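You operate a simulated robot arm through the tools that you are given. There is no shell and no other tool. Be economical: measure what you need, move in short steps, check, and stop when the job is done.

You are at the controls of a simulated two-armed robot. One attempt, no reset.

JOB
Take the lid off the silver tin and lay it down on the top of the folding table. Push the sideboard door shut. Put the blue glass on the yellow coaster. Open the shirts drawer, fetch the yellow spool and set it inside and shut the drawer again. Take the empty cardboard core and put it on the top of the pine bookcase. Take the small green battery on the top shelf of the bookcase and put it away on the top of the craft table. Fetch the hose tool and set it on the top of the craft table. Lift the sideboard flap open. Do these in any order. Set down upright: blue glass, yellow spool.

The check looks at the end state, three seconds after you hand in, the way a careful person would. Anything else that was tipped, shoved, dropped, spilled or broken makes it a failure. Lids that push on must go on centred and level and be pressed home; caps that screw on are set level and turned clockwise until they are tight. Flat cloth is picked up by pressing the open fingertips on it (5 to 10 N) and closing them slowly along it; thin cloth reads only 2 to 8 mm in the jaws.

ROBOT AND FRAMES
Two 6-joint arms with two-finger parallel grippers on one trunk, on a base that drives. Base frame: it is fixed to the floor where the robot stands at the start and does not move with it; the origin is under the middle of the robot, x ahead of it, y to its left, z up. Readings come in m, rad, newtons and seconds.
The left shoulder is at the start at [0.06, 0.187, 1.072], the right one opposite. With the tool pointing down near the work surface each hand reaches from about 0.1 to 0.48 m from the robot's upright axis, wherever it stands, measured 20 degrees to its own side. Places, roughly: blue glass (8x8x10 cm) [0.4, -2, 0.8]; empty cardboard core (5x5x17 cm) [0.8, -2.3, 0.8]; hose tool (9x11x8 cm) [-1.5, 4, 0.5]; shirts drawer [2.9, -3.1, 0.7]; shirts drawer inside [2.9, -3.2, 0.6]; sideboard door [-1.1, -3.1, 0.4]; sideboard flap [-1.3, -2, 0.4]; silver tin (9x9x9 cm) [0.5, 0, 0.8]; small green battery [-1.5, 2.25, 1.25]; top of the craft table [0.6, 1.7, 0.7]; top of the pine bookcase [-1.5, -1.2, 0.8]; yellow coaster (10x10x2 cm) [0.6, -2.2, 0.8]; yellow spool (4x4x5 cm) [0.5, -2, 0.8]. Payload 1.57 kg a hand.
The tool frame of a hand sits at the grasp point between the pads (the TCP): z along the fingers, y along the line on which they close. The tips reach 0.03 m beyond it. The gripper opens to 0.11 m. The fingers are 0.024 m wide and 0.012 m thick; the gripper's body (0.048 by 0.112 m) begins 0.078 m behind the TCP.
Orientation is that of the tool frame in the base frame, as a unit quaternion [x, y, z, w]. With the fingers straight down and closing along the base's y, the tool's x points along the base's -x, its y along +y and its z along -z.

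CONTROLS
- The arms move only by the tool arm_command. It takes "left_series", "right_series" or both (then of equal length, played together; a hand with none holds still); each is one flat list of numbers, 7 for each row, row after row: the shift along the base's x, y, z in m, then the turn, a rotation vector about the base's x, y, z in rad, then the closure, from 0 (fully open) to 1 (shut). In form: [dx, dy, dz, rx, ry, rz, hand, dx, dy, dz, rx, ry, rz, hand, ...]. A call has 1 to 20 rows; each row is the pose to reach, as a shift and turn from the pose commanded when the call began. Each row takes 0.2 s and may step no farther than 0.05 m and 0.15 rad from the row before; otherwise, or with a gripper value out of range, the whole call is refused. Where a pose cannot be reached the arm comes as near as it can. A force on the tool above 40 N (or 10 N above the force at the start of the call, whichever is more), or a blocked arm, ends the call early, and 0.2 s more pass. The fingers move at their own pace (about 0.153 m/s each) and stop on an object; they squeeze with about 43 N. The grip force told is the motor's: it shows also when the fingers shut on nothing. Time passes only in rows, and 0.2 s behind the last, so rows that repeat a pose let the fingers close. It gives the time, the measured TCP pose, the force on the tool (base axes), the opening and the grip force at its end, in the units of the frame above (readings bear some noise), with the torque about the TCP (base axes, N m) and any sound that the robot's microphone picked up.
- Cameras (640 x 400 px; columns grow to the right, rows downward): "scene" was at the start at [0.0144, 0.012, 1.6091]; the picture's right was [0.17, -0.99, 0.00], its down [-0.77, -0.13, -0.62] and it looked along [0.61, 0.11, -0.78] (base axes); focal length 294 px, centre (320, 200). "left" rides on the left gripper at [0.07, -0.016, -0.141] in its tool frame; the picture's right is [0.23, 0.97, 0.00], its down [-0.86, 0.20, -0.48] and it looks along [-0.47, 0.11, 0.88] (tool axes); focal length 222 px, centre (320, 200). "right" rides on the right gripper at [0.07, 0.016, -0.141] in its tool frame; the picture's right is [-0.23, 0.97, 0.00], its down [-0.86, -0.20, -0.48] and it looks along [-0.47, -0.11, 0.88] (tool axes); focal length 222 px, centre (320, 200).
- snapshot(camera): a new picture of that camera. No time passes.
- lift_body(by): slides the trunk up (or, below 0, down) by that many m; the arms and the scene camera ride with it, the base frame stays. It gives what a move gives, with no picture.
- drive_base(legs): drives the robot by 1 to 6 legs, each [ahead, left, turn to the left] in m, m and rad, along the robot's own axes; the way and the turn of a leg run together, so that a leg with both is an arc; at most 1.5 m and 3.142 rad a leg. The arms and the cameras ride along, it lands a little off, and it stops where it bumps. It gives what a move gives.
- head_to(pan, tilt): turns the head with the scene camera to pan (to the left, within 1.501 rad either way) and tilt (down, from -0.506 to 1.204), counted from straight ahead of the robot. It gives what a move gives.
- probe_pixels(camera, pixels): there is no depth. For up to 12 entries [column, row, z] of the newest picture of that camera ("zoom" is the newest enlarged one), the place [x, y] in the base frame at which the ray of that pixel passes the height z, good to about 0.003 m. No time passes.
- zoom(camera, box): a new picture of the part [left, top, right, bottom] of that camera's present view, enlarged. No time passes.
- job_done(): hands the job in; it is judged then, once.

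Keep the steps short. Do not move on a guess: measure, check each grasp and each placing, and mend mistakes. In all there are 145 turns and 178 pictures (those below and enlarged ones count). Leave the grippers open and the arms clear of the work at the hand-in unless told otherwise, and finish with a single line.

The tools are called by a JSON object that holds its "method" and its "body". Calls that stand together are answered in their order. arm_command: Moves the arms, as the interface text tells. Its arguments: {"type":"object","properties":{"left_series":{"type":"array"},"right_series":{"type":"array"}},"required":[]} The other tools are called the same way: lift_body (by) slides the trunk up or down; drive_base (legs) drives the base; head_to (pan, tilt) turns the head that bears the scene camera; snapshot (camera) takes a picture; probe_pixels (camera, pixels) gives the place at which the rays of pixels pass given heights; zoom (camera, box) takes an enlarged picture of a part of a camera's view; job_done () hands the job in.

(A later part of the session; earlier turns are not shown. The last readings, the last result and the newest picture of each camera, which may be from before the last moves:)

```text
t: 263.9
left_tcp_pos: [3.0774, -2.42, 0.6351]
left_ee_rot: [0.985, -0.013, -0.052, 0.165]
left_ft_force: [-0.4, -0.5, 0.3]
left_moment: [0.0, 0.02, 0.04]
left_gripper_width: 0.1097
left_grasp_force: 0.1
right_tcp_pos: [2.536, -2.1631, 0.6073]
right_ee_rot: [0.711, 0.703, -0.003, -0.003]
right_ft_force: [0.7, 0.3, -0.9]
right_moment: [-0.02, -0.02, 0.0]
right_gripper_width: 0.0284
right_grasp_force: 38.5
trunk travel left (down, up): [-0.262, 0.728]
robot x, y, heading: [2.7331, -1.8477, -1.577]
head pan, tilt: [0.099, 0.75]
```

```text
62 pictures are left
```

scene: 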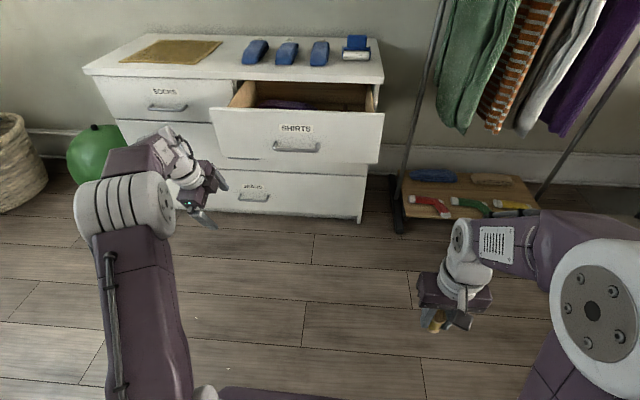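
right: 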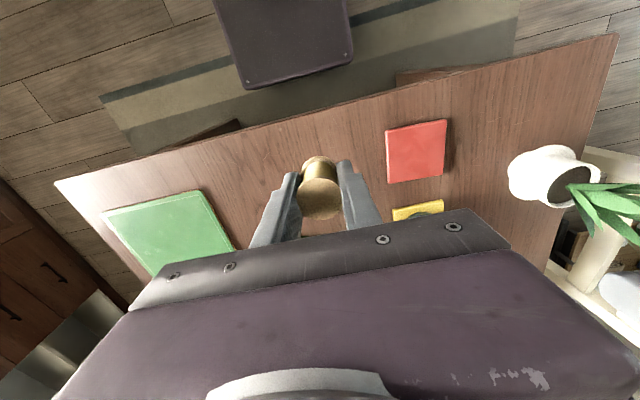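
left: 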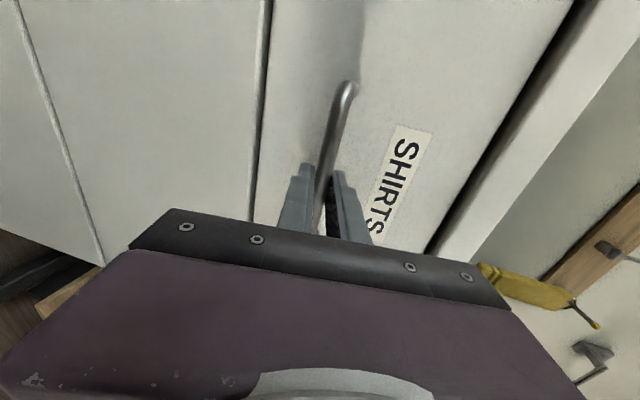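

{"method": "lift_body", "body": {"by": 0.4}}

{"method": "drive_base", "body": {"legs": [[0.46, 0.1, 0]]}}

{"method": "head_to", "body": {"pan": 0, "tilt": 0.95}}

{"method": "snapshot", "body": {"camera": "scene"}}

```text
t: 267.7
left_tcp_pos: [3.0779, -2.4186, 1.0353]
left_ee_rot: [0.985, -0.014, -0.054, 0.166]
left_ft_force: [-0.5, 0.7, -0.1]
left_moment: [0.02, -0.01, 0.04]
left_gripper_width: 0.11
left_grasp_force: 0.1
right_tcp_pos: [2.536, -2.1625, 1.0079]
right_ee_rot: [0.711, 0.703, -0.002, -0.003]
right_ft_force: [-0.4, -1.1, -0.8]
right_moment: [0.0, -0.03, -0.01]
right_gripper_width: 0.0283
right_grasp_force: 38.9
trunk travel left (down, up): [-0.662, 0.328]
robot x, y, heading: [2.7363, -1.8552, -1.578]
head pan, tilt: [0.099, 0.75]
```

```text
t: 270.5
left_tcp_pos: [3.172, -2.8795, 1.0351]
left_ee_rot: [0.984, -0.014, -0.054, 0.168]
left_ft_force: [-0.5, -0.2, -0.6]
left_moment: [0.0, -0.03, -0.03]
left_gripper_width: 0.1101
left_grasp_force: 0.0
right_tcp_pos: [2.6309, -2.6213, 1.008]
right_ee_rot: [0.713, 0.701, -0.001, -0.003]
right_ft_force: [-0.2, 0.5, -0.4]
right_moment: [0.01, 0.01, -0.03]
right_gripper_width: 0.0283
right_grasp_force: 38.4
trunk travel left (down, up): [-0.662, 0.328]
robot x, y, heading: [2.8321, -2.3097, -1.578]
head pan, tilt: [0.099, 0.75]
```

```text
t: 271.2
left_tcp_pos: [3.1715, -2.8808, 1.0345]
left_ee_rot: [0.984, -0.015, -0.054, 0.166]
left_ft_force: [0.0, 0.1, -0.3]
left_moment: [0.03, -0.04, -0.02]
left_gripper_width: 0.11
left_grasp_force: 0.1
right_tcp_pos: [2.6309, -2.6217, 1.0082]
right_ee_rot: [0.712, 0.702, -0.002, -0.003]
right_ft_force: [-0.3, -0.5, 0.3]
right_moment: [-0.01, 0.03, -0.01]
right_gripper_width: 0.0283
right_grasp_force: 38.3
trunk travel left (down, up): [-0.662, 0.328]
robot x, y, heading: [2.8306, -2.3068, -1.578]
head pan, tilt: [0.0, 0.949]
```

```text
61 pictures are left
```

scene: 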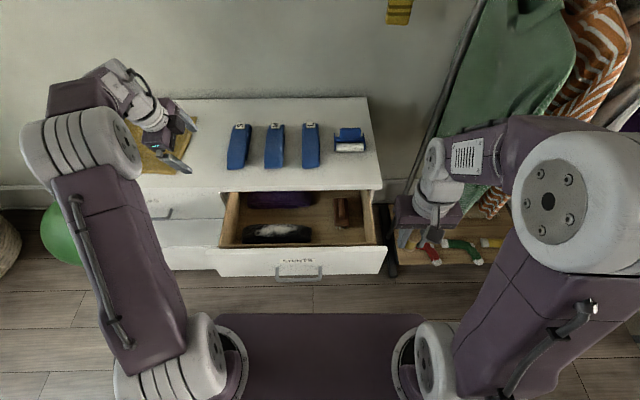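

{"method": "zoom", "body": {"camera": "scene", "box": [200, 180, 400, 290]}}

{"method": "probe_pixels", "body": {"camera": "scene", "pixels": [[340, 232, 0.6], [222, 247, 0.72], [385, 245, 0.72], [385, 245, 0.7], [383, 188, 0.8], [342, 215, 0.6], [310, 245, 0.6], [372, 243, 0.6]]}}

```text
3.20 times, centred on (300, 235) of scene
```

zoom: 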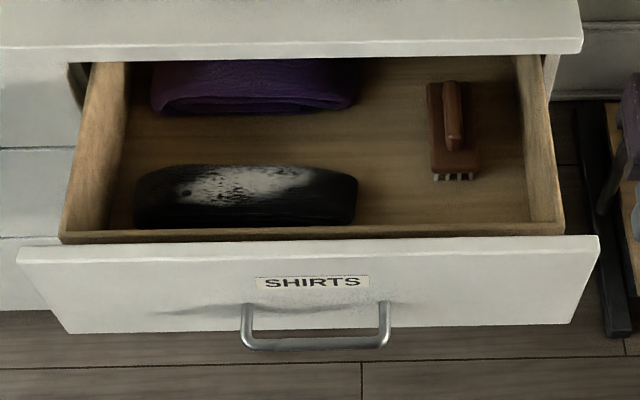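

```text
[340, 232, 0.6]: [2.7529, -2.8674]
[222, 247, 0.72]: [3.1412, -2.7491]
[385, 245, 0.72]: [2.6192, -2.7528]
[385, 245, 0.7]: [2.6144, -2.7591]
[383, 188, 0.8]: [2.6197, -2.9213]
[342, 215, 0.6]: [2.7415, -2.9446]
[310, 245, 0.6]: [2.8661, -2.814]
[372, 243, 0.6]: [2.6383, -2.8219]
```

{"method": "probe_pixels", "body": {"camera": "zoom", "pixels": [[315, 345, 0.657], [315, 345, 0.64], [315, 345, 0.62], [600, 238, 0.76], [600, 238, 0.74], [570, 323, 0.62], [570, 323, 0.6], [400, 170, 0.6], [400, 170, 0.63], [582, 52, 0.78]]}}

{"method": "snapshot", "body": {"camera": "right"}}

```text
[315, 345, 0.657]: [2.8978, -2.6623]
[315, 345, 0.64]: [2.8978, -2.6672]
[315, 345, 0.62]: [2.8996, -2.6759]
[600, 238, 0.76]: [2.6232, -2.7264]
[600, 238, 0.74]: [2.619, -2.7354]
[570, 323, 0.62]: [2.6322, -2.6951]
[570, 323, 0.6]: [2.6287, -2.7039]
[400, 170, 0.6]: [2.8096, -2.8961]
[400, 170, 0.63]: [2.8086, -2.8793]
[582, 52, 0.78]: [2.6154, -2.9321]
```

```text
59 pictures are left
```

right: 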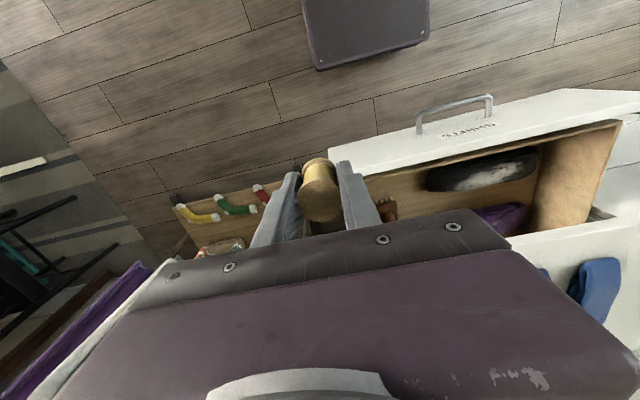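

Drawer floor spot (2.797, −2.842) is free between the roll and the brush. I drive 0.1 m ahead and bring the spool over it.

{"method": "drive_base", "body": {"legs": [[0.1, 0, 0]]}}

{"method": "arm_command", "body": {"right_series": [0.033, -0.024, 0, 0, 0, 0, 1, 0.066, -0.048, 0, 0, 0, 0, 1, 0.099, -0.072, 0, 0, 0, 0, 1, 0.133, -0.096, 0, 0, 0, 0, 1, 0.166, -0.122, 0, 0, 0, 0, 1, 0.166, -0.122, -0.045, 0, 0, 0, 1, 0.166, -0.122, -0.09, 0, 0, 0, 1, 0.166, -0.122, -0.135, 0, 0, 0, 1, 0.166, -0.122, -0.17, 0, 0, 0, 1, 0.166, -0.122, -0.17, 0, 0, 0, 1]}}

{"method": "snapshot", "body": {"camera": "right"}}

{"method": "snapshot", "body": {"camera": "scene"}}

```text
t: 272.4
left_tcp_pos: [3.1717, -2.9811, 1.0352]
left_ee_rot: [0.984, -0.014, -0.054, 0.167]
left_ft_force: [-0.7, -0.4, -0.5]
left_moment: [0.03, -0.04, 0.06]
left_gripper_width: 0.1099
left_grasp_force: 0.0
right_tcp_pos: [2.6304, -2.7208, 1.0092]
right_ee_rot: [0.712, 0.702, -0.002, -0.003]
right_ft_force: [-0.2, 0.4, 0.3]
right_moment: [0.02, 0.01, 0.01]
right_gripper_width: 0.0281
right_grasp_force: 38.2
trunk travel left (down, up): [-0.662, 0.328]
robot x, y, heading: [2.8336, -2.4084, -1.579]
head pan, tilt: [0.0, 0.949]
```

```text
t: 274.6
left_tcp_pos: [3.1722, -2.9803, 1.0357]
left_ee_rot: [0.984, -0.015, -0.054, 0.167]
left_ft_force: [-1.3, 0.0, 0.1]
left_moment: [0.0, -0.02, -0.02]
left_gripper_width: 0.1097
left_grasp_force: 0.1
right_tcp_pos: [2.7965, -2.8426, 0.8381]
right_ee_rot: [0.712, 0.702, -0.003, -0.004]
right_ft_force: [-0.8, 0.0, -0.4]
right_moment: [0.02, 0.01, 0.0]
right_gripper_width: 0.0286
right_grasp_force: 38.3
trunk travel left (down, up): [-0.662, 0.328]
robot x, y, heading: [2.8316, -2.412, -1.578]
head pan, tilt: [0.0, 0.949]
```

```text
58 pictures are left
```

right: 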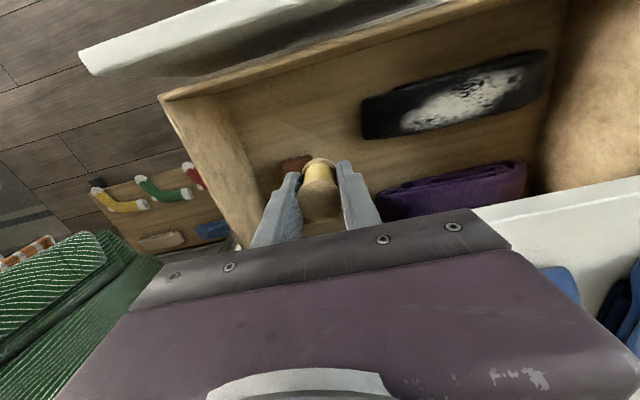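

```text
57 pictures are left
```

scene: 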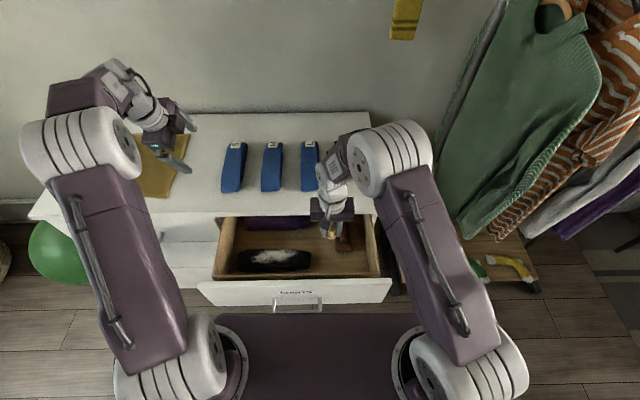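

{"method": "zoom", "body": {"camera": "right", "box": [230, 80, 390, 200]}}

{"method": "probe_pixels", "body": {"camera": "right", "pixels": [[279, 162, 0.64], [313, 155, 0.64], [362, 110, 0.65], [366, 138, 0.65], [325, 120, 0.63], [325, 135, 0.63], [300, 172, 0.64]]}}

```text
3.33 times, centred on (310, 140) of right
```

zoom: 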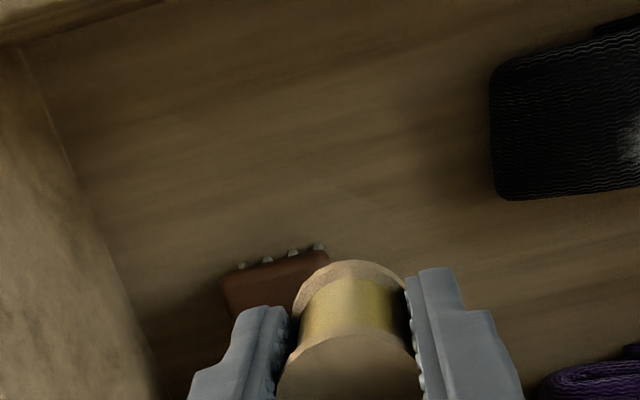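

```text
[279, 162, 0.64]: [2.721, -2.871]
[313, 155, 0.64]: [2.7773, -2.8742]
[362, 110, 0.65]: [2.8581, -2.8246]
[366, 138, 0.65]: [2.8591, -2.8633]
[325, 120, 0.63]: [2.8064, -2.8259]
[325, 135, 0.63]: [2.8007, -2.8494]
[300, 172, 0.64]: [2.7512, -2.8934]
```

Clear. Lower to z≈0.70, then in small steps to contact.

{"method": "arm_command", "body": {"right_series": [0, 0.005, -0.04, 0, 0, 0, 1, 0, 0.005, -0.08, 0, 0, 0, 1, 0, 0.005, -0.12, 0, 0, 0, 1, 0, 0.005, -0.135, 0, 0, 0, 1, 0, 0.005, -0.145, 0, 0, 0, 1, 0, 0.005, -0.152, 0, 0, 0, 1]}}

{"method": "zoom", "body": {"camera": "right", "box": [230, 80, 390, 200]}}

```text
t: 276.0
left_tcp_pos: [3.1719, -2.9813, 1.0346]
left_ee_rot: [0.985, -0.015, -0.054, 0.166]
left_ft_force: [0.6, -0.2, 0.5]
left_moment: [-0.02, 0.02, 0.0]
left_gripper_width: 0.1101
left_grasp_force: 0.1
right_tcp_pos: [2.7959, -2.8364, 0.6851]
right_ee_rot: [0.713, 0.701, -0.002, -0.002]
right_ft_force: [-0.4, -1.1, -0.5]
right_moment: [-0.02, -0.01, 0.02]
right_gripper_width: 0.0283
right_grasp_force: 38.5
trunk travel left (down, up): [-0.662, 0.328]
robot x, y, heading: [2.8317, -2.4096, -1.581]
head pan, tilt: [0.0, 0.949]
```

```text
3.33 times, centred on (310, 140) of right
```

zoom: 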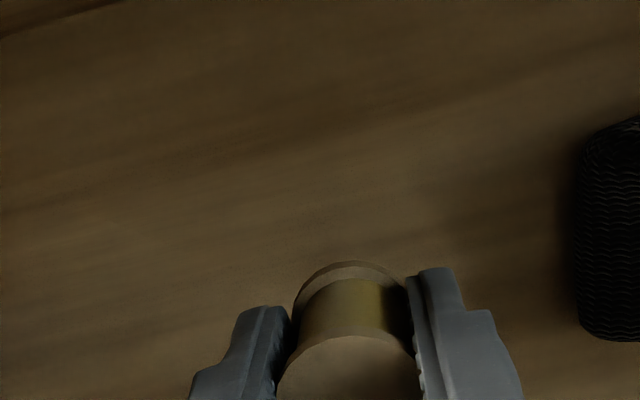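

{"method": "arm_command", "body": {"right_series": [0, 0, -0.004, 0, 0, 0, 1, 0, 0, -0.008, 0, 0, 0, 1, 0, 0, -0.011, 0, 0, 0, 1, 0, 0, -0.014, 0, 0, 0, 1]}}

```text
t: 277.0
left_tcp_pos: [3.1709, -2.98, 1.0358]
left_ee_rot: [0.984, -0.015, -0.054, 0.166]
left_ft_force: [0.2, 0.1, -0.2]
left_moment: [0.01, -0.01, 0.01]
left_gripper_width: 0.1097
left_grasp_force: 0.2
right_tcp_pos: [2.7964, -2.8385, 0.6726]
right_ee_rot: [0.712, 0.702, -0.002, -0.003]
right_ft_force: [-0.3, -0.3, 0.6]
right_moment: [0.01, -0.03, 0.03]
right_gripper_width: 0.0281
right_grasp_force: 38.6
trunk travel left (down, up): [-0.662, 0.328]
robot x, y, heading: [2.834, -2.4101, -1.576]
head pan, tilt: [0.0, 0.949]
```

{"method": "arm_command", "body": {"right_series": [0, 0, -0.003, 0, 0, 0, 1, 0, 0, -0.006, 0, 0, 0, 1, 0, 0, -0.009, 0, 0, 0, 1]}}

{"method": "zoom", "body": {"camera": "right", "box": [230, 80, 390, 200]}}

```text
t: 277.8
left_tcp_pos: [3.1713, -2.9804, 1.0345]
left_ee_rot: [0.985, -0.015, -0.054, 0.166]
left_ft_force: [-0.2, -0.5, 0.3]
left_moment: [0.0, 0.0, -0.03]
left_gripper_width: 0.1101
left_grasp_force: 0.0
right_tcp_pos: [2.7961, -2.8385, 0.6637]
right_ee_rot: [0.713, 0.702, -0.002, -0.003]
right_ft_force: [-0.4, 0.2, -0.1]
right_moment: [0.02, -0.01, 0.03]
right_gripper_width: 0.028
right_grasp_force: 38.5
trunk travel left (down, up): [-0.662, 0.328]
robot x, y, heading: [2.8319, -2.4081, -1.58]
head pan, tilt: [0.0, 0.949]
```

```text
3.33 times, centred on (310, 140) of right
```

zoom: 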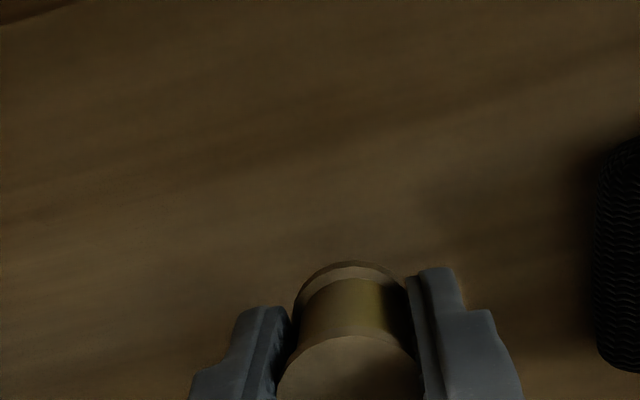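

{"method": "arm_command", "body": {"right_series": [0, 0, -0.003, 0, 0, 0, 1, 0, 0, -0.006, 0, 0, 0, 1, 0, 0, -0.009, 0, 0, 0, 1, 0, 0, -0.012, 0, 0, 0, 1]}}

```text
t: 278.8
left_tcp_pos: [3.1712, -2.9802, 1.034]
left_ee_rot: [0.984, -0.014, -0.054, 0.166]
left_ft_force: [0.7, -0.7, -0.1]
left_moment: [-0.02, 0.01, 0.02]
left_gripper_width: 0.1099
left_grasp_force: 0.1
right_tcp_pos: [2.7952, -2.8393, 0.6509]
right_ee_rot: [0.712, 0.702, -0.002, -0.004]
right_ft_force: [-0.2, -0.9, 0.2]
right_moment: [-0.03, 0.02, 0.01]
right_gripper_width: 0.0281
right_grasp_force: 37.8
trunk travel left (down, up): [-0.662, 0.328]
robot x, y, heading: [2.8318, -2.4102, -1.578]
head pan, tilt: [0.0, 0.949]
```

{"method": "arm_command", "body": {"right_series": [0, 0, -0.003, 0, 0, 0, 1, 0, 0, -0.006, 0, 0, 0, 1, 0, 0, -0.009, 0, 0, 0, 1, 0, 0, -0.012, 0, 0, 0, 1]}}

{"method": "zoom", "body": {"camera": "right", "box": [230, 80, 390, 200]}}

```text
t: 279.8
left_tcp_pos: [3.1717, -2.9813, 1.0345]
left_ee_rot: [0.985, -0.014, -0.054, 0.166]
left_ft_force: [0.4, 0.2, -0.3]
left_moment: [0.03, -0.02, 0.0]
left_gripper_width: 0.1099
left_grasp_force: 0.1
right_tcp_pos: [2.7952, -2.8396, 0.64]
right_ee_rot: [0.713, 0.701, -0.002, -0.003]
right_ft_force: [0.3, 0.2, -0.8]
right_moment: [0.0, 0.03, -0.02]
right_gripper_width: 0.0283
right_grasp_force: 38.5
trunk travel left (down, up): [-0.662, 0.328]
robot x, y, heading: [2.8307, -2.4133, -1.579]
head pan, tilt: [0.0, 0.949]
```

```text
3.33 times, centred on (310, 140) of right
```

zoom: 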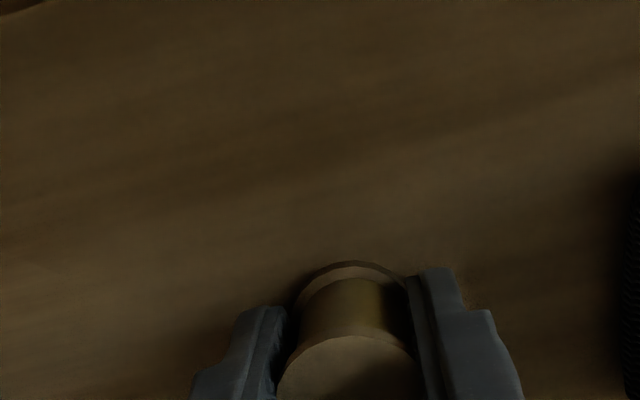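

{"method": "arm_command", "body": {"right_series": [0, 0, -0.003, 0, 0, 0, 1, 0, 0, -0.006, 0, 0, 0, 1, 0, 0, -0.009, 0, 0, 0, 1, 0, 0, -0.011, 0, 0, 0, 1]}}

```text
t: 280.5
left_tcp_pos: [3.1716, -2.9793, 1.0355]
left_ee_rot: [0.984, -0.015, -0.053, 0.167]
left_ft_force: [-0.7, -0.2, 1.0]
left_moment: [-0.02, 0.02, -0.01]
left_gripper_width: 0.11
left_grasp_force: 0.1
right_tcp_pos: [2.7981, -2.8413, 0.6346]
right_ee_rot: [0.713, 0.701, -0.005, 0.0]
right_ft_force: [-6.5, -1.1, 28.4]
right_moment: [0.11, -0.05, 0.04]
right_gripper_width: 0.028
right_grasp_force: 38.0
trunk travel left (down, up): [-0.662, 0.328]
robot x, y, heading: [2.8288, -2.4103, -1.58]
head pan, tilt: [0.0, 0.949]
stopped in row 3 (right hand): the force on the tool passed its limit at 68 N (the readings are from after the stop); the commanded pose is now the measured one
```

Contact with the drawer floor. Ease 2 mm, release, rise.

{"method": "arm_command", "body": {"right_series": [0, 0, 0.002, 0, 0, 0, 1, 0, 0, 0.002, 0, 0, 0, 0.85, 0, 0, 0.002, 0, 0, 0, 0.7, 0, 0, 0.002, 0, 0, 0, 0.6, 0, 0, 0.002, 0, 0, 0, 0.55, 0, 0, 0.03, 0, 0, 0, 0.55, 0, 0, 0.06, 0, 0, 0, 0.55, 0, 0, 0.1, 0, 0, 0, 0.55, 0, 0, 0.14, 0, 0, 0, 0.55, 0, 0, 0.18, 0, 0, 0, 0.5, 0, 0, 0.22, 0, 0, 0, 0.5]}}

{"method": "zoom", "body": {"camera": "right", "box": [230, 60, 390, 200]}}

```text
t: 282.9
left_tcp_pos: [3.1722, -2.9794, 1.035]
left_ee_rot: [0.984, -0.014, -0.053, 0.167]
left_ft_force: [-0.2, -0.5, -0.3]
left_moment: [-0.02, 0.01, 0.01]
left_gripper_width: 0.1099
left_grasp_force: 0.1
right_tcp_pos: [2.7979, -2.8408, 0.8528]
right_ee_rot: [0.713, 0.702, -0.003, -0.001]
right_ft_force: [-0.3, 0.6, 0.8]
right_moment: [0.0, 0.0, 0.01]
right_gripper_width: 0.055
right_grasp_force: 0.1
trunk travel left (down, up): [-0.662, 0.328]
robot x, y, heading: [2.8295, -2.407, -1.584]
head pan, tilt: [0.0, 0.949]
```

```text
2.86 times, centred on (310, 130) of right
```

zoom: 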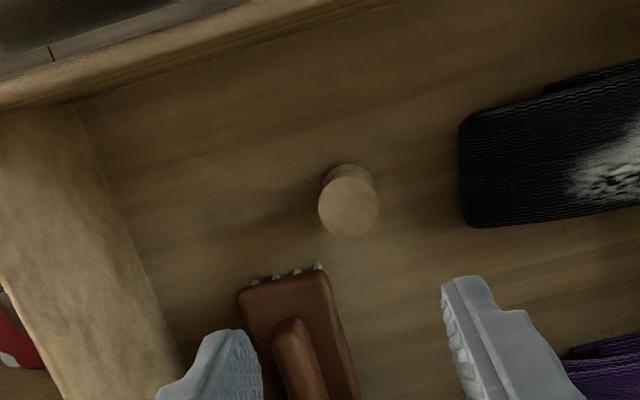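

The spool stands upright in the drawer. I lift the right hand clear, back off, and pitch the closed hand 45° to push the front panel.

{"method": "arm_command", "body": {"right_series": [0, 0, 0.04, 0, 0, 0, 0.6, 0, 0, 0.08, 0, 0, 0, 0.8, 0, 0, 0.11, 0, 0, 0, 1]}}

{"method": "drive_base", "body": {"legs": [[-0.38, 0, 0]]}}

{"method": "arm_command", "body": {"right_series": [0.014, -0.018, -0.03, -0.13, 0, 0, 1, 0.028, -0.036, -0.06, -0.26, 0, 0, 1, 0.042, -0.054, -0.09, -0.39, 0, 0, 1, 0.056, -0.072, -0.12, -0.52, 0, 0, 1, 0.07, -0.09, -0.15, -0.65, 0, 0, 1, 0.084, -0.105, -0.18, -0.785, 0, 0, 1, 0.084, -0.105, -0.21, -0.785, 0, 0, 1, 0.084, -0.105, -0.22, -0.785, 0, 0, 1]}}

{"method": "snapshot", "body": {"camera": "scene"}}

```text
t: 283.7
left_tcp_pos: [3.172, -2.9806, 1.0342]
left_ee_rot: [0.984, -0.015, -0.055, 0.167]
left_ft_force: [0.3, 0.0, -0.1]
left_moment: [0.04, 0.03, 0.01]
left_gripper_width: 0.1102
left_grasp_force: 0.0
right_tcp_pos: [2.7962, -2.8396, 0.9623]
right_ee_rot: [0.713, 0.701, -0.003, -0.002]
right_ft_force: [0.0, 0.3, 1.2]
right_moment: [-0.05, 0.01, -0.02]
right_gripper_width: 0.0
right_grasp_force: 21.4
trunk travel left (down, up): [-0.662, 0.328]
robot x, y, heading: [2.8313, -2.4089, -1.582]
head pan, tilt: [0.0, 0.949]
```

```text
t: 286.1
left_tcp_pos: [3.1747, -2.6044, 1.0347]
left_ee_rot: [0.984, -0.017, -0.055, 0.166]
left_ft_force: [-0.6, 0.1, -0.7]
left_moment: [0.0, -0.01, -0.01]
left_gripper_width: 0.1103
left_grasp_force: 0.2
right_tcp_pos: [2.7999, -2.4641, 0.9613]
right_ee_rot: [0.715, 0.7, -0.003, -0.002]
right_ft_force: [0.4, 1.1, -0.5]
right_moment: [0.02, 0.03, 0.01]
right_gripper_width: 0.0
right_grasp_force: 21.0
trunk travel left (down, up): [-0.662, 0.328]
robot x, y, heading: [2.8327, -2.0308, -1.588]
head pan, tilt: [0.0, 0.949]
```

```text
t: 287.9
left_tcp_pos: [3.1737, -2.6038, 1.0353]
left_ee_rot: [0.985, -0.016, -0.054, 0.166]
left_ft_force: [-0.1, -0.2, -0.4]
left_moment: [-0.01, 0.0, -0.01]
left_gripper_width: 0.1103
left_grasp_force: 0.0
right_tcp_pos: [2.8847, -2.5678, 0.7411]
right_ee_rot: [0.66, 0.646, -0.27, 0.272]
right_ft_force: [-0.4, 1.1, -0.6]
right_moment: [-0.01, -0.02, 0.01]
right_gripper_width: 0.0
right_grasp_force: 22.0
trunk travel left (down, up): [-0.662, 0.328]
robot x, y, heading: [2.838, -2.0307, -1.581]
head pan, tilt: [0.0, 0.949]
```

```text
51 pictures are left
```

scene: 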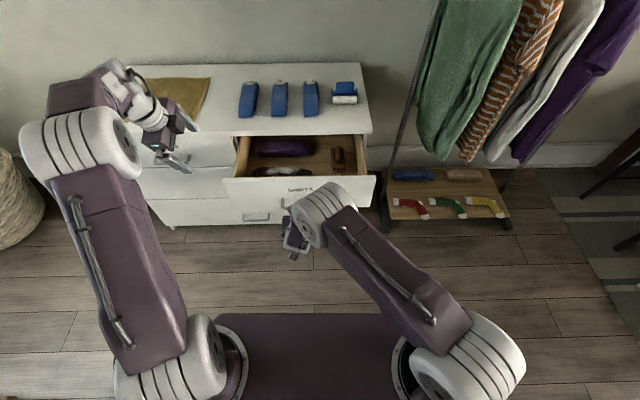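

{"method": "drive_base", "body": {"legs": [[0.1, 0, 0]]}}

{"method": "drive_base", "body": {"legs": [[0.13, 0, 0]]}}

{"method": "drive_base", "body": {"legs": [[0.1, 0, 0]]}}

{"method": "snapshot", "body": {"camera": "scene"}}

```text
t: 289.1
left_tcp_pos: [3.1719, -2.7055, 1.0359]
left_ee_rot: [0.984, -0.017, -0.055, 0.166]
left_ft_force: [-0.5, -0.1, -0.2]
left_moment: [-0.01, -0.01, 0.0]
left_gripper_width: 0.1098
left_grasp_force: 0.0
right_tcp_pos: [2.8825, -2.6687, 0.7418]
right_ee_rot: [0.661, 0.645, -0.271, 0.272]
right_ft_force: [-0.5, -0.8, 0.2]
right_moment: [-0.01, 0.0, 0.03]
right_gripper_width: 0.0002
right_grasp_force: 21.1
trunk travel left (down, up): [-0.662, 0.328]
robot x, y, heading: [2.837, -2.1355, -1.587]
head pan, tilt: [0.0, 0.949]
```

```text
t: 290.4
left_tcp_pos: [3.1708, -2.8344, 1.0351]
left_ee_rot: [0.984, -0.016, -0.054, 0.167]
left_ft_force: [0.5, 0.7, -0.7]
left_moment: [0.03, -0.03, 0.03]
left_gripper_width: 0.1099
left_grasp_force: 0.1
right_tcp_pos: [2.8809, -2.7973, 0.7421]
right_ee_rot: [0.66, 0.645, -0.271, 0.272]
right_ft_force: [0.1, 0.0, 0.4]
right_moment: [0.02, -0.02, 0.0]
right_gripper_width: 0.0
right_grasp_force: 21.3
trunk travel left (down, up): [-0.662, 0.328]
robot x, y, heading: [2.8286, -2.2622, -1.59]
head pan, tilt: [0.0, 0.949]
```

```text
t: 291.5
left_tcp_pos: [3.1678, -2.934, 1.0343]
left_ee_rot: [0.984, -0.017, -0.054, 0.167]
left_ft_force: [-0.1, 0.4, 0.1]
left_moment: [0.01, -0.04, 0.03]
left_gripper_width: 0.1102
left_grasp_force: 0.0
right_tcp_pos: [2.8795, -2.8987, 0.7404]
right_ee_rot: [0.66, 0.646, -0.269, 0.271]
right_ft_force: [-0.8, -0.9, 0.7]
right_moment: [-0.01, 0.01, -0.01]
right_gripper_width: 0.0
right_grasp_force: 21.3
trunk travel left (down, up): [-0.662, 0.328]
robot x, y, heading: [2.8315, -2.3641, -1.58]
head pan, tilt: [0.0, 0.949]
```

```text
50 pictures are left
```

scene: 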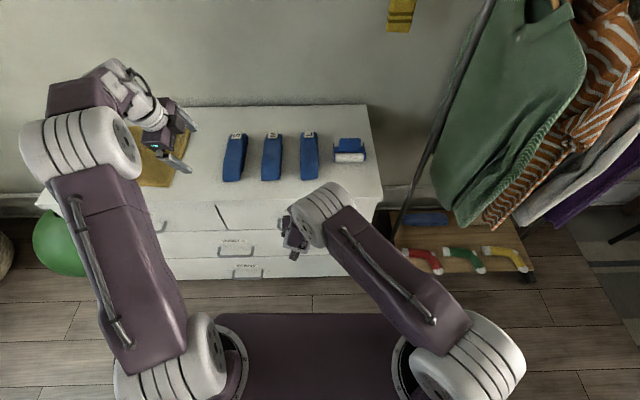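

Almost closed. Final push with the arm in 5 mm steps.

{"method": "arm_command", "body": {"right_series": [0, -0.005, 0, 0, 0, 0, 1, 0, -0.01, 0, 0, 0, 0, 1, 0, -0.015, 0, 0, 0, 0, 1, 0, -0.02, 0, 0, 0, 0, 1, 0, -0.025, 0, 0, 0, 0, 1, 0, -0.03, 0, 0, 0, 0, 1]}}

{"method": "zoom", "body": {"camera": "scene", "box": [180, 160, 400, 290]}}

```text
t: 292.8
left_tcp_pos: [3.1683, -2.9298, 1.0385]
left_ee_rot: [0.984, -0.016, -0.054, 0.168]
left_ft_force: [0.0, 0.6, -0.7]
left_moment: [0.01, -0.03, 0.01]
left_gripper_width: 0.11
left_grasp_force: 0.1
right_tcp_pos: [2.8804, -2.915, 0.7389]
right_ee_rot: [0.66, 0.65, -0.266, 0.266]
right_ft_force: [0.2, 23.7, 11.9]
right_moment: [0.15, -0.07, 0.09]
right_gripper_width: 0.0001
right_grasp_force: 21.1
trunk travel left (down, up): [-0.662, 0.328]
robot x, y, heading: [2.8298, -2.359, -1.583]
head pan, tilt: [0.0, 0.949]
stopped in row 6 (right hand): the force on the tool passed its limit at 45 N (the readings are from after the stop); the commanded pose is now the measured one
```

```text
2.91 times, centred on (290, 225) of scene
```

zoom: 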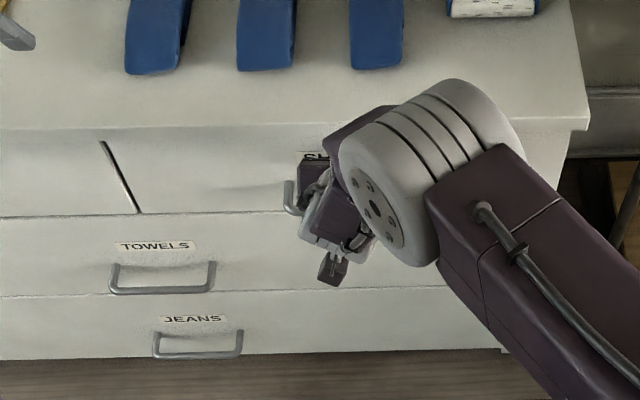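

The drawer is flush. I back off, fold both arms to the standard pose, and drive back to the table's north end for the core.

{"method": "drive_base", "body": {"legs": [[-0.92, 0, 0.01]]}}

{"method": "arm_command", "body": {"left_series": [0, 0.03, 0.005, 0.042, -0.014, 0.004, 0, 0, 0.06, 0.01, 0.084, -0.028, 0.008, 0, 0, 0.09, 0.015, 0.126, -0.042, 0.012, 0, 0, 0.12, 0.02, 0.168, -0.055, 0.017, 0, 0, 0.15, 0.025, 0.21, -0.07, 0.021, 0, 0, 0.18, 0.03, 0.253, -0.083, 0.025, 0, 0, 0.2, 0.03, 0.295, -0.097, 0.03, 0, 0, 0.21, 0.03, 0.337, -0.111, 0.034, 0], "right_series": [-0.015, 0.02, 0.035, 0.1, 0, 0, 1, -0.03, 0.04, 0.07, 0.2, 0, 0, 1, -0.045, 0.06, 0.105, 0.3, 0, 0, 0.8, -0.06, 0.08, 0.14, 0.4, 0, 0, 0.6, -0.075, 0.1, 0.175, 0.5, 0, 0, 0.4, -0.09, 0.12, 0.21, 0.6, 0, 0, 0.2, -0.11, 0.14, 0.245, 0.7, 0, 0, 0, -0.13, 0.16, 0.28, 0.785, 0, 0, 0]}}

{"method": "arm_command", "body": {"left_series": [0, 0, 0, 0, 0, 0.143, 0, 0, 0, 0, 0, 0, 0.286, 0, 0, 0, 0, 0, 0, 0.429, 0, 0, 0, 0, 0, 0, 0.571, 0, 0, 0, 0, 0, 0, 0.714, 0, 0, 0, 0, 0, 0, 0.857, 0, 0, 0, 0, 0, 0, 1.0, 0, 0, 0, 0, 0, 0, 1.143, 0, 0, 0, 0, 0, 0, 1.286, 0, 0, 0, 0, 0, 0, 1.429, 0, 0, 0, 0, 0, 0, 1.571, 0]}}

{"method": "head_to", "body": {"pan": -1.2, "tilt": 0.5}}

{"method": "snapshot", "body": {"camera": "scene"}}

```text
t: 297.6
left_tcp_pos: [3.1827, -2.0148, 1.0353]
left_ee_rot: [0.985, -0.009, -0.052, 0.167]
left_ft_force: [-0.4, 0.0, -0.7]
left_moment: [-0.03, -0.03, -0.03]
left_gripper_width: 0.1098
left_grasp_force: 0.1
right_tcp_pos: [2.8943, -2.0022, 0.7374]
right_ee_rot: [0.656, 0.654, -0.264, 0.268]
right_ft_force: [-0.1, -0.2, 0.5]
right_moment: [-0.02, 0.02, 0.01]
right_gripper_width: 0.0
right_grasp_force: 20.9
trunk travel left (down, up): [-0.662, 0.328]
robot x, y, heading: [2.8352, -1.4458, -1.573]
head pan, tilt: [0.0, 0.949]
```

```text
t: 299.4
left_tcp_pos: [3.1817, -1.816, 1.0286]
left_ee_rot: [0.994, 0.001, -0.056, 0.095]
left_ft_force: [-0.1, 0.4, 0.5]
left_moment: [-0.01, 0.0, -0.01]
left_gripper_width: 0.1101
left_grasp_force: 0.1
left hand out of reach, approached as far as the arm can: row 1, 2, 3, 4, 5, 6, 7, 8
right_tcp_pos: [2.764, -1.8422, 1.0176]
right_ee_rot: [0.709, 0.706, 0.007, -0.003]
right_ft_force: [-0.4, 1.3, -0.2]
right_moment: [0.0, -0.02, 0.03]
right_gripper_width: 0.1102
right_grasp_force: 0.1
trunk travel left (down, up): [-0.662, 0.328]
robot x, y, heading: [2.8388, -1.4453, -1.575]
head pan, tilt: [0.0, 0.949]
```

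```text
t: 301.8
left_tcp_pos: [3.1969, -1.7703, 0.9633]
left_ee_rot: [0.711, 0.69, -0.051, 0.124]
left_ft_force: [-0.3, 0.0, -1.5]
left_moment: [0.04, -0.02, 0.0]
left_gripper_width: 0.1102
left_grasp_force: 0.1
left hand out of reach, approached as far as the arm can: row 2, 3, 4, 5, 6, 7, 8, 9, 10, 11
right_tcp_pos: [2.7627, -1.8426, 1.0182]
right_ee_rot: [0.708, 0.706, 0.006, -0.003]
right_ft_force: [0.0, 0.1, -0.6]
right_moment: [-0.01, 0.0, 0.03]
right_gripper_width: 0.1097
right_grasp_force: 0.1
trunk travel left (down, up): [-0.662, 0.328]
robot x, y, heading: [2.8389, -1.447, -1.573]
head pan, tilt: [0.0, 0.949]
```

```text
t: 303.2
left_tcp_pos: [3.1991, -1.7696, 0.9626]
left_ee_rot: [0.712, 0.689, -0.051, 0.124]
left_ft_force: [-0.3, 0.7, -0.4]
left_moment: [-0.02, -0.02, 0.0]
left_gripper_width: 0.1099
left_grasp_force: 0.1
right_tcp_pos: [2.763, -1.8429, 1.0171]
right_ee_rot: [0.709, 0.705, 0.005, -0.003]
right_ft_force: [0.1, 0.9, 0.3]
right_moment: [0.02, 0.0, -0.02]
right_gripper_width: 0.11
right_grasp_force: 0.1
trunk travel left (down, up): [-0.662, 0.328]
robot x, y, heading: [2.8354, -1.4492, -1.571]
head pan, tilt: [-1.201, 0.499]
```

```text
48 pictures are left
```

scene: 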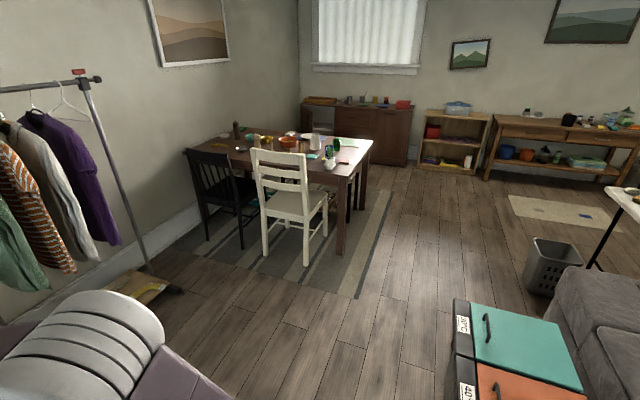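

Path free. Straighten the left hand, then strafe to x≈0.62 and raise the trunk.

{"method": "arm_command", "body": {"left_series": [-0.04, 0, 0.025, 0.083, 0.035, 0.011, 0, -0.08, 0, 0.05, 0.166, 0.07, 0.021, 0, -0.11, 0, 0.07, 0.249, 0.104, 0.032, 0, -0.11, 0, 0.07, 0.249, 0.104, 0.032, 0]}}

{"method": "drive_base", "body": {"legs": [[0, -1.1, 0], [0, -1.12, 0]]}}

{"method": "lift_body", "body": {"by": 0.12}}

{"method": "drive_base", "body": {"legs": [[0.22, 0, 0]]}}

{"method": "head_to", "body": {"pan": 0.15, "tilt": 0.85}}

{"method": "snapshot", "body": {"camera": "scene"}}

```text
t: 304.2
left_tcp_pos: [3.0827, -1.7526, 0.9625]
left_ee_rot: [0.705, 0.705, -0.067, -0.008]
left_ft_force: [0.0, -0.3, 0.6]
left_moment: [0.0, -0.02, 0.03]
left_gripper_width: 0.11
left_grasp_force: 0.0
left hand out of reach, approached as far as the arm can: row 1, 2, 3, 4
right_tcp_pos: [2.7632, -1.8423, 1.0168]
right_ee_rot: [0.709, 0.705, 0.006, -0.003]
right_ft_force: [0.1, 0.0, -0.7]
right_moment: [0.01, 0.01, -0.01]
right_gripper_width: 0.1098
right_grasp_force: 0.0
trunk travel left (down, up): [-0.662, 0.328]
robot x, y, heading: [2.8347, -1.4497, -1.566]
head pan, tilt: [-1.201, 0.499]
```

```text
t: 315.2
left_tcp_pos: [0.8538, -1.7488, 0.9623]
left_ee_rot: [0.706, 0.705, -0.067, -0.008]
left_ft_force: [0.6, 0.1, 0.3]
left_moment: [-0.01, 0.01, -0.03]
left_gripper_width: 0.1102
left_grasp_force: 0.0
right_tcp_pos: [0.5355, -1.8381, 1.0159]
right_ee_rot: [0.71, 0.705, 0.006, -0.003]
right_ft_force: [-0.2, 0.0, -0.4]
right_moment: [-0.02, 0.0, 0.02]
right_gripper_width: 0.1101
right_grasp_force: 0.0
trunk travel left (down, up): [-0.662, 0.328]
robot x, y, heading: [0.6121, -1.4409, -1.57]
head pan, tilt: [-1.201, 0.499]
```

```text
t: 316.7
left_tcp_pos: [0.8549, -1.7493, 1.0818]
left_ee_rot: [0.706, 0.705, -0.067, -0.008]
left_ft_force: [-0.2, 0.6, 0.0]
left_moment: [-0.03, 0.0, 0.0]
left_gripper_width: 0.11
left_grasp_force: 0.1
right_tcp_pos: [0.536, -1.8386, 1.1367]
right_ee_rot: [0.709, 0.705, 0.005, -0.003]
right_ft_force: [-0.8, 0.4, -0.6]
right_moment: [-0.01, 0.03, -0.01]
right_gripper_width: 0.1102
right_grasp_force: 0.1
trunk travel left (down, up): [-0.782, 0.208]
robot x, y, heading: [0.6088, -1.4424, -1.579]
head pan, tilt: [-1.201, 0.499]
```

```text
t: 318.4
left_tcp_pos: [0.8548, -1.9674, 1.0821]
left_ee_rot: [0.706, 0.705, -0.068, -0.006]
left_ft_force: [0.1, 0.1, -0.7]
left_moment: [-0.04, -0.01, 0.01]
left_gripper_width: 0.11
left_grasp_force: 0.1
right_tcp_pos: [0.5364, -2.0568, 1.1375]
right_ee_rot: [0.709, 0.705, 0.006, -0.003]
right_ft_force: [-0.2, 0.8, 0.5]
right_moment: [-0.01, -0.02, -0.03]
right_gripper_width: 0.11
right_grasp_force: 0.1
trunk travel left (down, up): [-0.782, 0.208]
robot x, y, heading: [0.609, -1.6606, -1.571]
head pan, tilt: [-1.201, 0.499]
```

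```text
t: 319.9
left_tcp_pos: [0.854, -1.9688, 1.0815]
left_ee_rot: [0.705, 0.706, -0.067, -0.007]
left_ft_force: [-0.6, 0.3, 0.5]
left_moment: [-0.01, -0.03, -0.02]
left_gripper_width: 0.1101
left_grasp_force: 0.1
right_tcp_pos: [0.535, -2.0584, 1.1377]
right_ee_rot: [0.71, 0.704, 0.005, -0.003]
right_ft_force: [0.9, 0.2, -0.2]
right_moment: [-0.01, 0.03, 0.01]
right_gripper_width: 0.1101
right_grasp_force: 0.0
trunk travel left (down, up): [-0.782, 0.208]
robot x, y, heading: [0.6077, -1.6583, -1.571]
head pan, tilt: [0.15, 0.85]
```

```text
47 pictures are left
```

scene: 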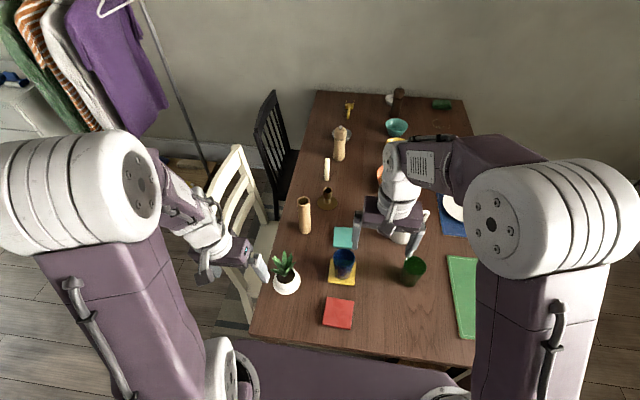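

{"method": "zoom", "body": {"camera": "scene", "box": [260, 170, 372, 240]}}

{"method": "probe_pixels", "body": {"camera": "scene", "pixels": [[304, 201, 0.908], [304, 201, 0.89], [305, 230, 0.738], [305, 234, 0.738], [326, 207, 0.738], [283, 255, 0.88]]}}

```text
5.71 times, centred on (316, 205) of scene
```

zoom: 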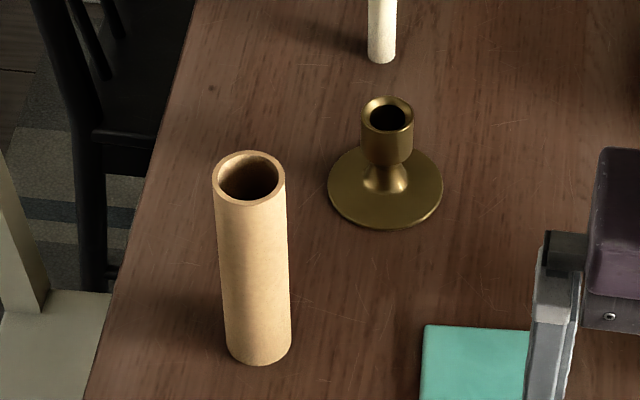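

```text
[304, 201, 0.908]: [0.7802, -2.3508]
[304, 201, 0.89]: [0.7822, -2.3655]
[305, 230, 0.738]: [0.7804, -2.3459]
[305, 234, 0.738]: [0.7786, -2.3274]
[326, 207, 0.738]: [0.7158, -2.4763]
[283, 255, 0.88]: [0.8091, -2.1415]
```

{"method": "probe_pixels", "body": {"camera": "scene", "pixels": [[287, 287, 0.75], [283, 250, 0.95], [274, 262, 0.9], [298, 258, 0.9], [283, 250, 0.9]]}}

{"method": "zoom", "body": {"camera": "left", "box": [0, 0, 639, 399]}}

```text
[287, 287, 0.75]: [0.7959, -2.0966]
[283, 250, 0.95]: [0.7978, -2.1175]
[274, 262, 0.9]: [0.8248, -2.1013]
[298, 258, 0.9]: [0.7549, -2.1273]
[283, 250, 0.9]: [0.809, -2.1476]
```

```text
1.00 times, centred on (320, 200) of left (not enlarged: the box is as wide or as high as the picture)
```

zoom: 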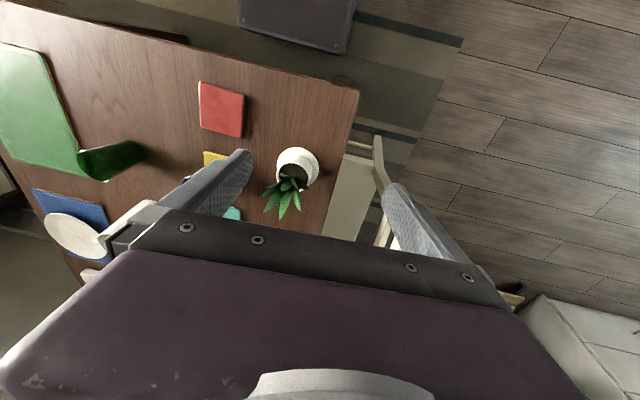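

Core centre (0.780, −2.350); the plant at (0.79, −2.09) rises to ~0.95, so I go over it with a 34° pitch. First straighten and raise the left hand.

{"method": "arm_command", "body": {"left_series": [-0.025, -0.015, 0.02, 0.028, -0.035, 0, 0, -0.05, -0.03, 0.04, 0.057, -0.07, 0, 0, -0.074, -0.05, 0.06, 0.085, -0.105, 0, 0, -0.074, -0.05, 0.06, 0.085, -0.105, 0, 0]}}

{"method": "drive_base", "body": {"legs": [[0.04, 0, 0]]}}

{"method": "lift_body", "body": {"by": 0.04}}

{"method": "arm_command", "body": {"left_series": [0, -0.045, 0, -0.1, 0, 0, 0, 0, -0.09, 0, -0.2, 0, 0, 0, 0, -0.135, -0.005, -0.3, 0, 0, 0, 0, -0.18, -0.01, -0.4, 0, 0, 0, 0, -0.22, -0.02, -0.5, 0, 0, 0, 0, -0.255, -0.04, -0.6, 0, 0, 0, 0, -0.285, -0.06, -0.6, 0, 0, 0, 0, -0.285, -0.08, -0.6, 0, 0, 0]}}

{"method": "snapshot", "body": {"camera": "left"}}

{"method": "snapshot", "body": {"camera": "scene"}}

```text
t: 320.9
left_tcp_pos: [0.7965, -1.9866, 1.0706]
left_ee_rot: [0.706, 0.705, -0.061, -0.017]
left_ft_force: [0.3, -0.5, 0.1]
left_moment: [-0.05, 0.0, -0.01]
left_gripper_width: 0.1097
left_grasp_force: 0.1
left hand out of reach, approached as far as the arm can: row 1, 2, 3, 4
right_tcp_pos: [0.5352, -2.0584, 1.1372]
right_ee_rot: [0.71, 0.705, 0.006, -0.003]
right_ft_force: [0.8, 0.0, 0.0]
right_moment: [-0.02, 0.04, 0.01]
right_gripper_width: 0.1101
right_grasp_force: 0.1
trunk travel left (down, up): [-0.782, 0.208]
robot x, y, heading: [0.6076, -1.6609, -1.57]
head pan, tilt: [0.15, 0.85]
```

```text
t: 321.8
left_tcp_pos: [0.7977, -2.0192, 1.0715]
left_ee_rot: [0.706, 0.705, -0.063, -0.014]
left_ft_force: [0.0, 0.4, 0.9]
left_moment: [-0.04, -0.02, -0.02]
left_gripper_width: 0.11
left_grasp_force: 0.1
right_tcp_pos: [0.5355, -2.092, 1.1404]
right_ee_rot: [0.709, 0.705, 0.004, -0.001]
right_ft_force: [0.5, 0.0, 0.3]
right_moment: [-0.11, 0.0, 0.0]
right_gripper_width: 0.1102
right_grasp_force: 0.1
trunk travel left (down, up): [-0.782, 0.208]
robot x, y, heading: [0.6087, -1.6994, -1.573]
head pan, tilt: [0.15, 0.85]
```

```text
t: 322.6
left_tcp_pos: [0.7974, -2.0264, 1.1089]
left_ee_rot: [0.706, 0.705, -0.06, -0.018]
left_ft_force: [0.1, -1.1, 0.9]
left_moment: [0.04, -0.04, -0.02]
left_gripper_width: 0.1098
left_grasp_force: 0.0
right_tcp_pos: [0.5351, -2.0999, 1.1773]
right_ee_rot: [0.709, 0.706, 0.006, -0.004]
right_ft_force: [0.1, -0.5, -0.3]
right_moment: [-0.02, 0.04, -0.02]
right_gripper_width: 0.1099
right_grasp_force: 0.0
trunk travel left (down, up): [-0.822, 0.168]
robot x, y, heading: [0.6079, -1.7029, -1.572]
head pan, tilt: [0.15, 0.85]
```

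```text
t: 324.4
left_tcp_pos: [0.7977, -2.3098, 1.0291]
left_ee_rot: [0.679, 0.655, -0.267, 0.194]
left_ft_force: [0.5, 0.3, -0.7]
left_moment: [0.01, -0.03, -0.03]
left_gripper_width: 0.11
left_grasp_force: 0.0
right_tcp_pos: [0.5359, -2.0977, 1.1777]
right_ee_rot: [0.709, 0.705, 0.006, -0.004]
right_ft_force: [0.0, 0.4, -0.2]
right_moment: [-0.01, -0.02, 0.02]
right_gripper_width: 0.1101
right_grasp_force: 0.1
trunk travel left (down, up): [-0.822, 0.168]
robot x, y, heading: [0.6083, -1.6986, -1.573]
head pan, tilt: [0.15, 0.85]
```

```text
44 pictures are left
```

left: 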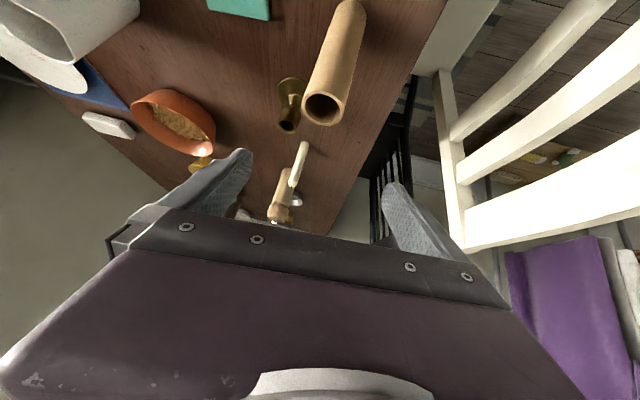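

```text
43 pictures are left
```

scene: 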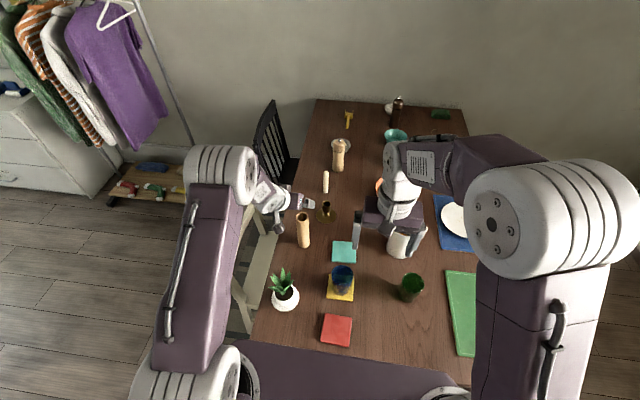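

{"method": "probe_pixels", "body": {"camera": "left", "pixels": [[323, 108, 0.908], [323, 108, 0.9], [305, 108, 0.908], [342, 108, 0.908], [349, 5, 0.745]]}}

{"method": "probe_pixels", "body": {"camera": "scene", "pixels": [[302, 216, 0.908], [305, 244, 0.738], [283, 270, 0.95]]}}

```text
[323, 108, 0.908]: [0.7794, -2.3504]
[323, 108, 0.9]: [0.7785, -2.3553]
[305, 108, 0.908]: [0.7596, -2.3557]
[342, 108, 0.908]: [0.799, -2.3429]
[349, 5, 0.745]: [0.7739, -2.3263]
```

```text
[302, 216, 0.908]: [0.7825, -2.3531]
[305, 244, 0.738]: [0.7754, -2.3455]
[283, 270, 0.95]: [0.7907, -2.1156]
```

Both cameras agree on (0.779, −2.350). Align, descend to z 0.86 and grip.

{"method": "arm_command", "body": {"left_series": [-0.009, -0.02, 0, 0.032, -0.044, 0.031, 0, -0.0187, -0.04, 0, 0.065, -0.089, 0.063, 0, -0.0187, -0.04, -0.045, 0.065, -0.089, 0.063, 0, -0.0187, -0.04, -0.09, 0.065, -0.089, 0.063, 0, -0.0187, -0.04, -0.135, 0.065, -0.089, 0.063, 0, -0.0187, -0.04, -0.168, 0.065, -0.089, 0.063, 0, -0.0187, -0.04, -0.168, 0.065, -0.089, 0.063, 0.3, -0.0187, -0.04, -0.168, 0.065, -0.089, 0.063, 0.6, -0.0187, -0.04, -0.168, 0.065, -0.089, 0.063, 0.75, -0.0187, -0.04, -0.168, 0.065, -0.089, 0.063, 0.75]}}

{"method": "snapshot", "body": {"camera": "left"}}

```text
t: 326.6
left_tcp_pos: [0.7783, -2.3506, 0.8612]
left_ee_rot: [0.676, 0.675, -0.209, 0.208]
left_ft_force: [0.9, 1.3, 0.7]
left_moment: [-0.04, -0.01, 0.02]
left_gripper_width: 0.0425
left_grasp_force: 42.8
left hand out of reach, approached as far as the arm can: row 2, 4
right_tcp_pos: [0.5354, -2.0978, 1.1762]
right_ee_rot: [0.709, 0.705, 0.006, -0.003]
right_ft_force: [0.0, -0.1, 0.3]
right_moment: [-0.01, 0.0, 0.01]
right_gripper_width: 0.1099
right_grasp_force: 0.1
trunk travel left (down, up): [-0.822, 0.168]
robot x, y, heading: [0.6071, -1.7003, -1.573]
head pan, tilt: [0.15, 0.85]
```

```text
42 pictures are left
```

left: 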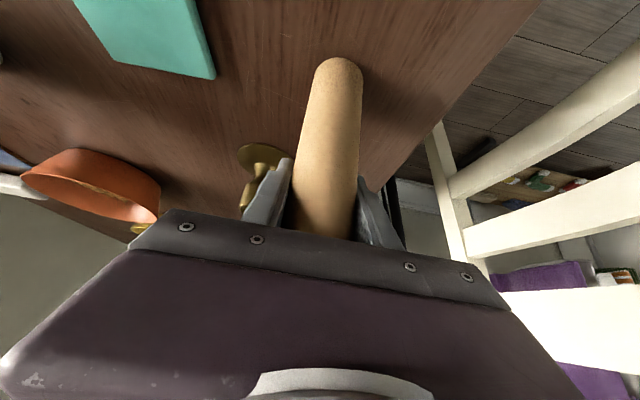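

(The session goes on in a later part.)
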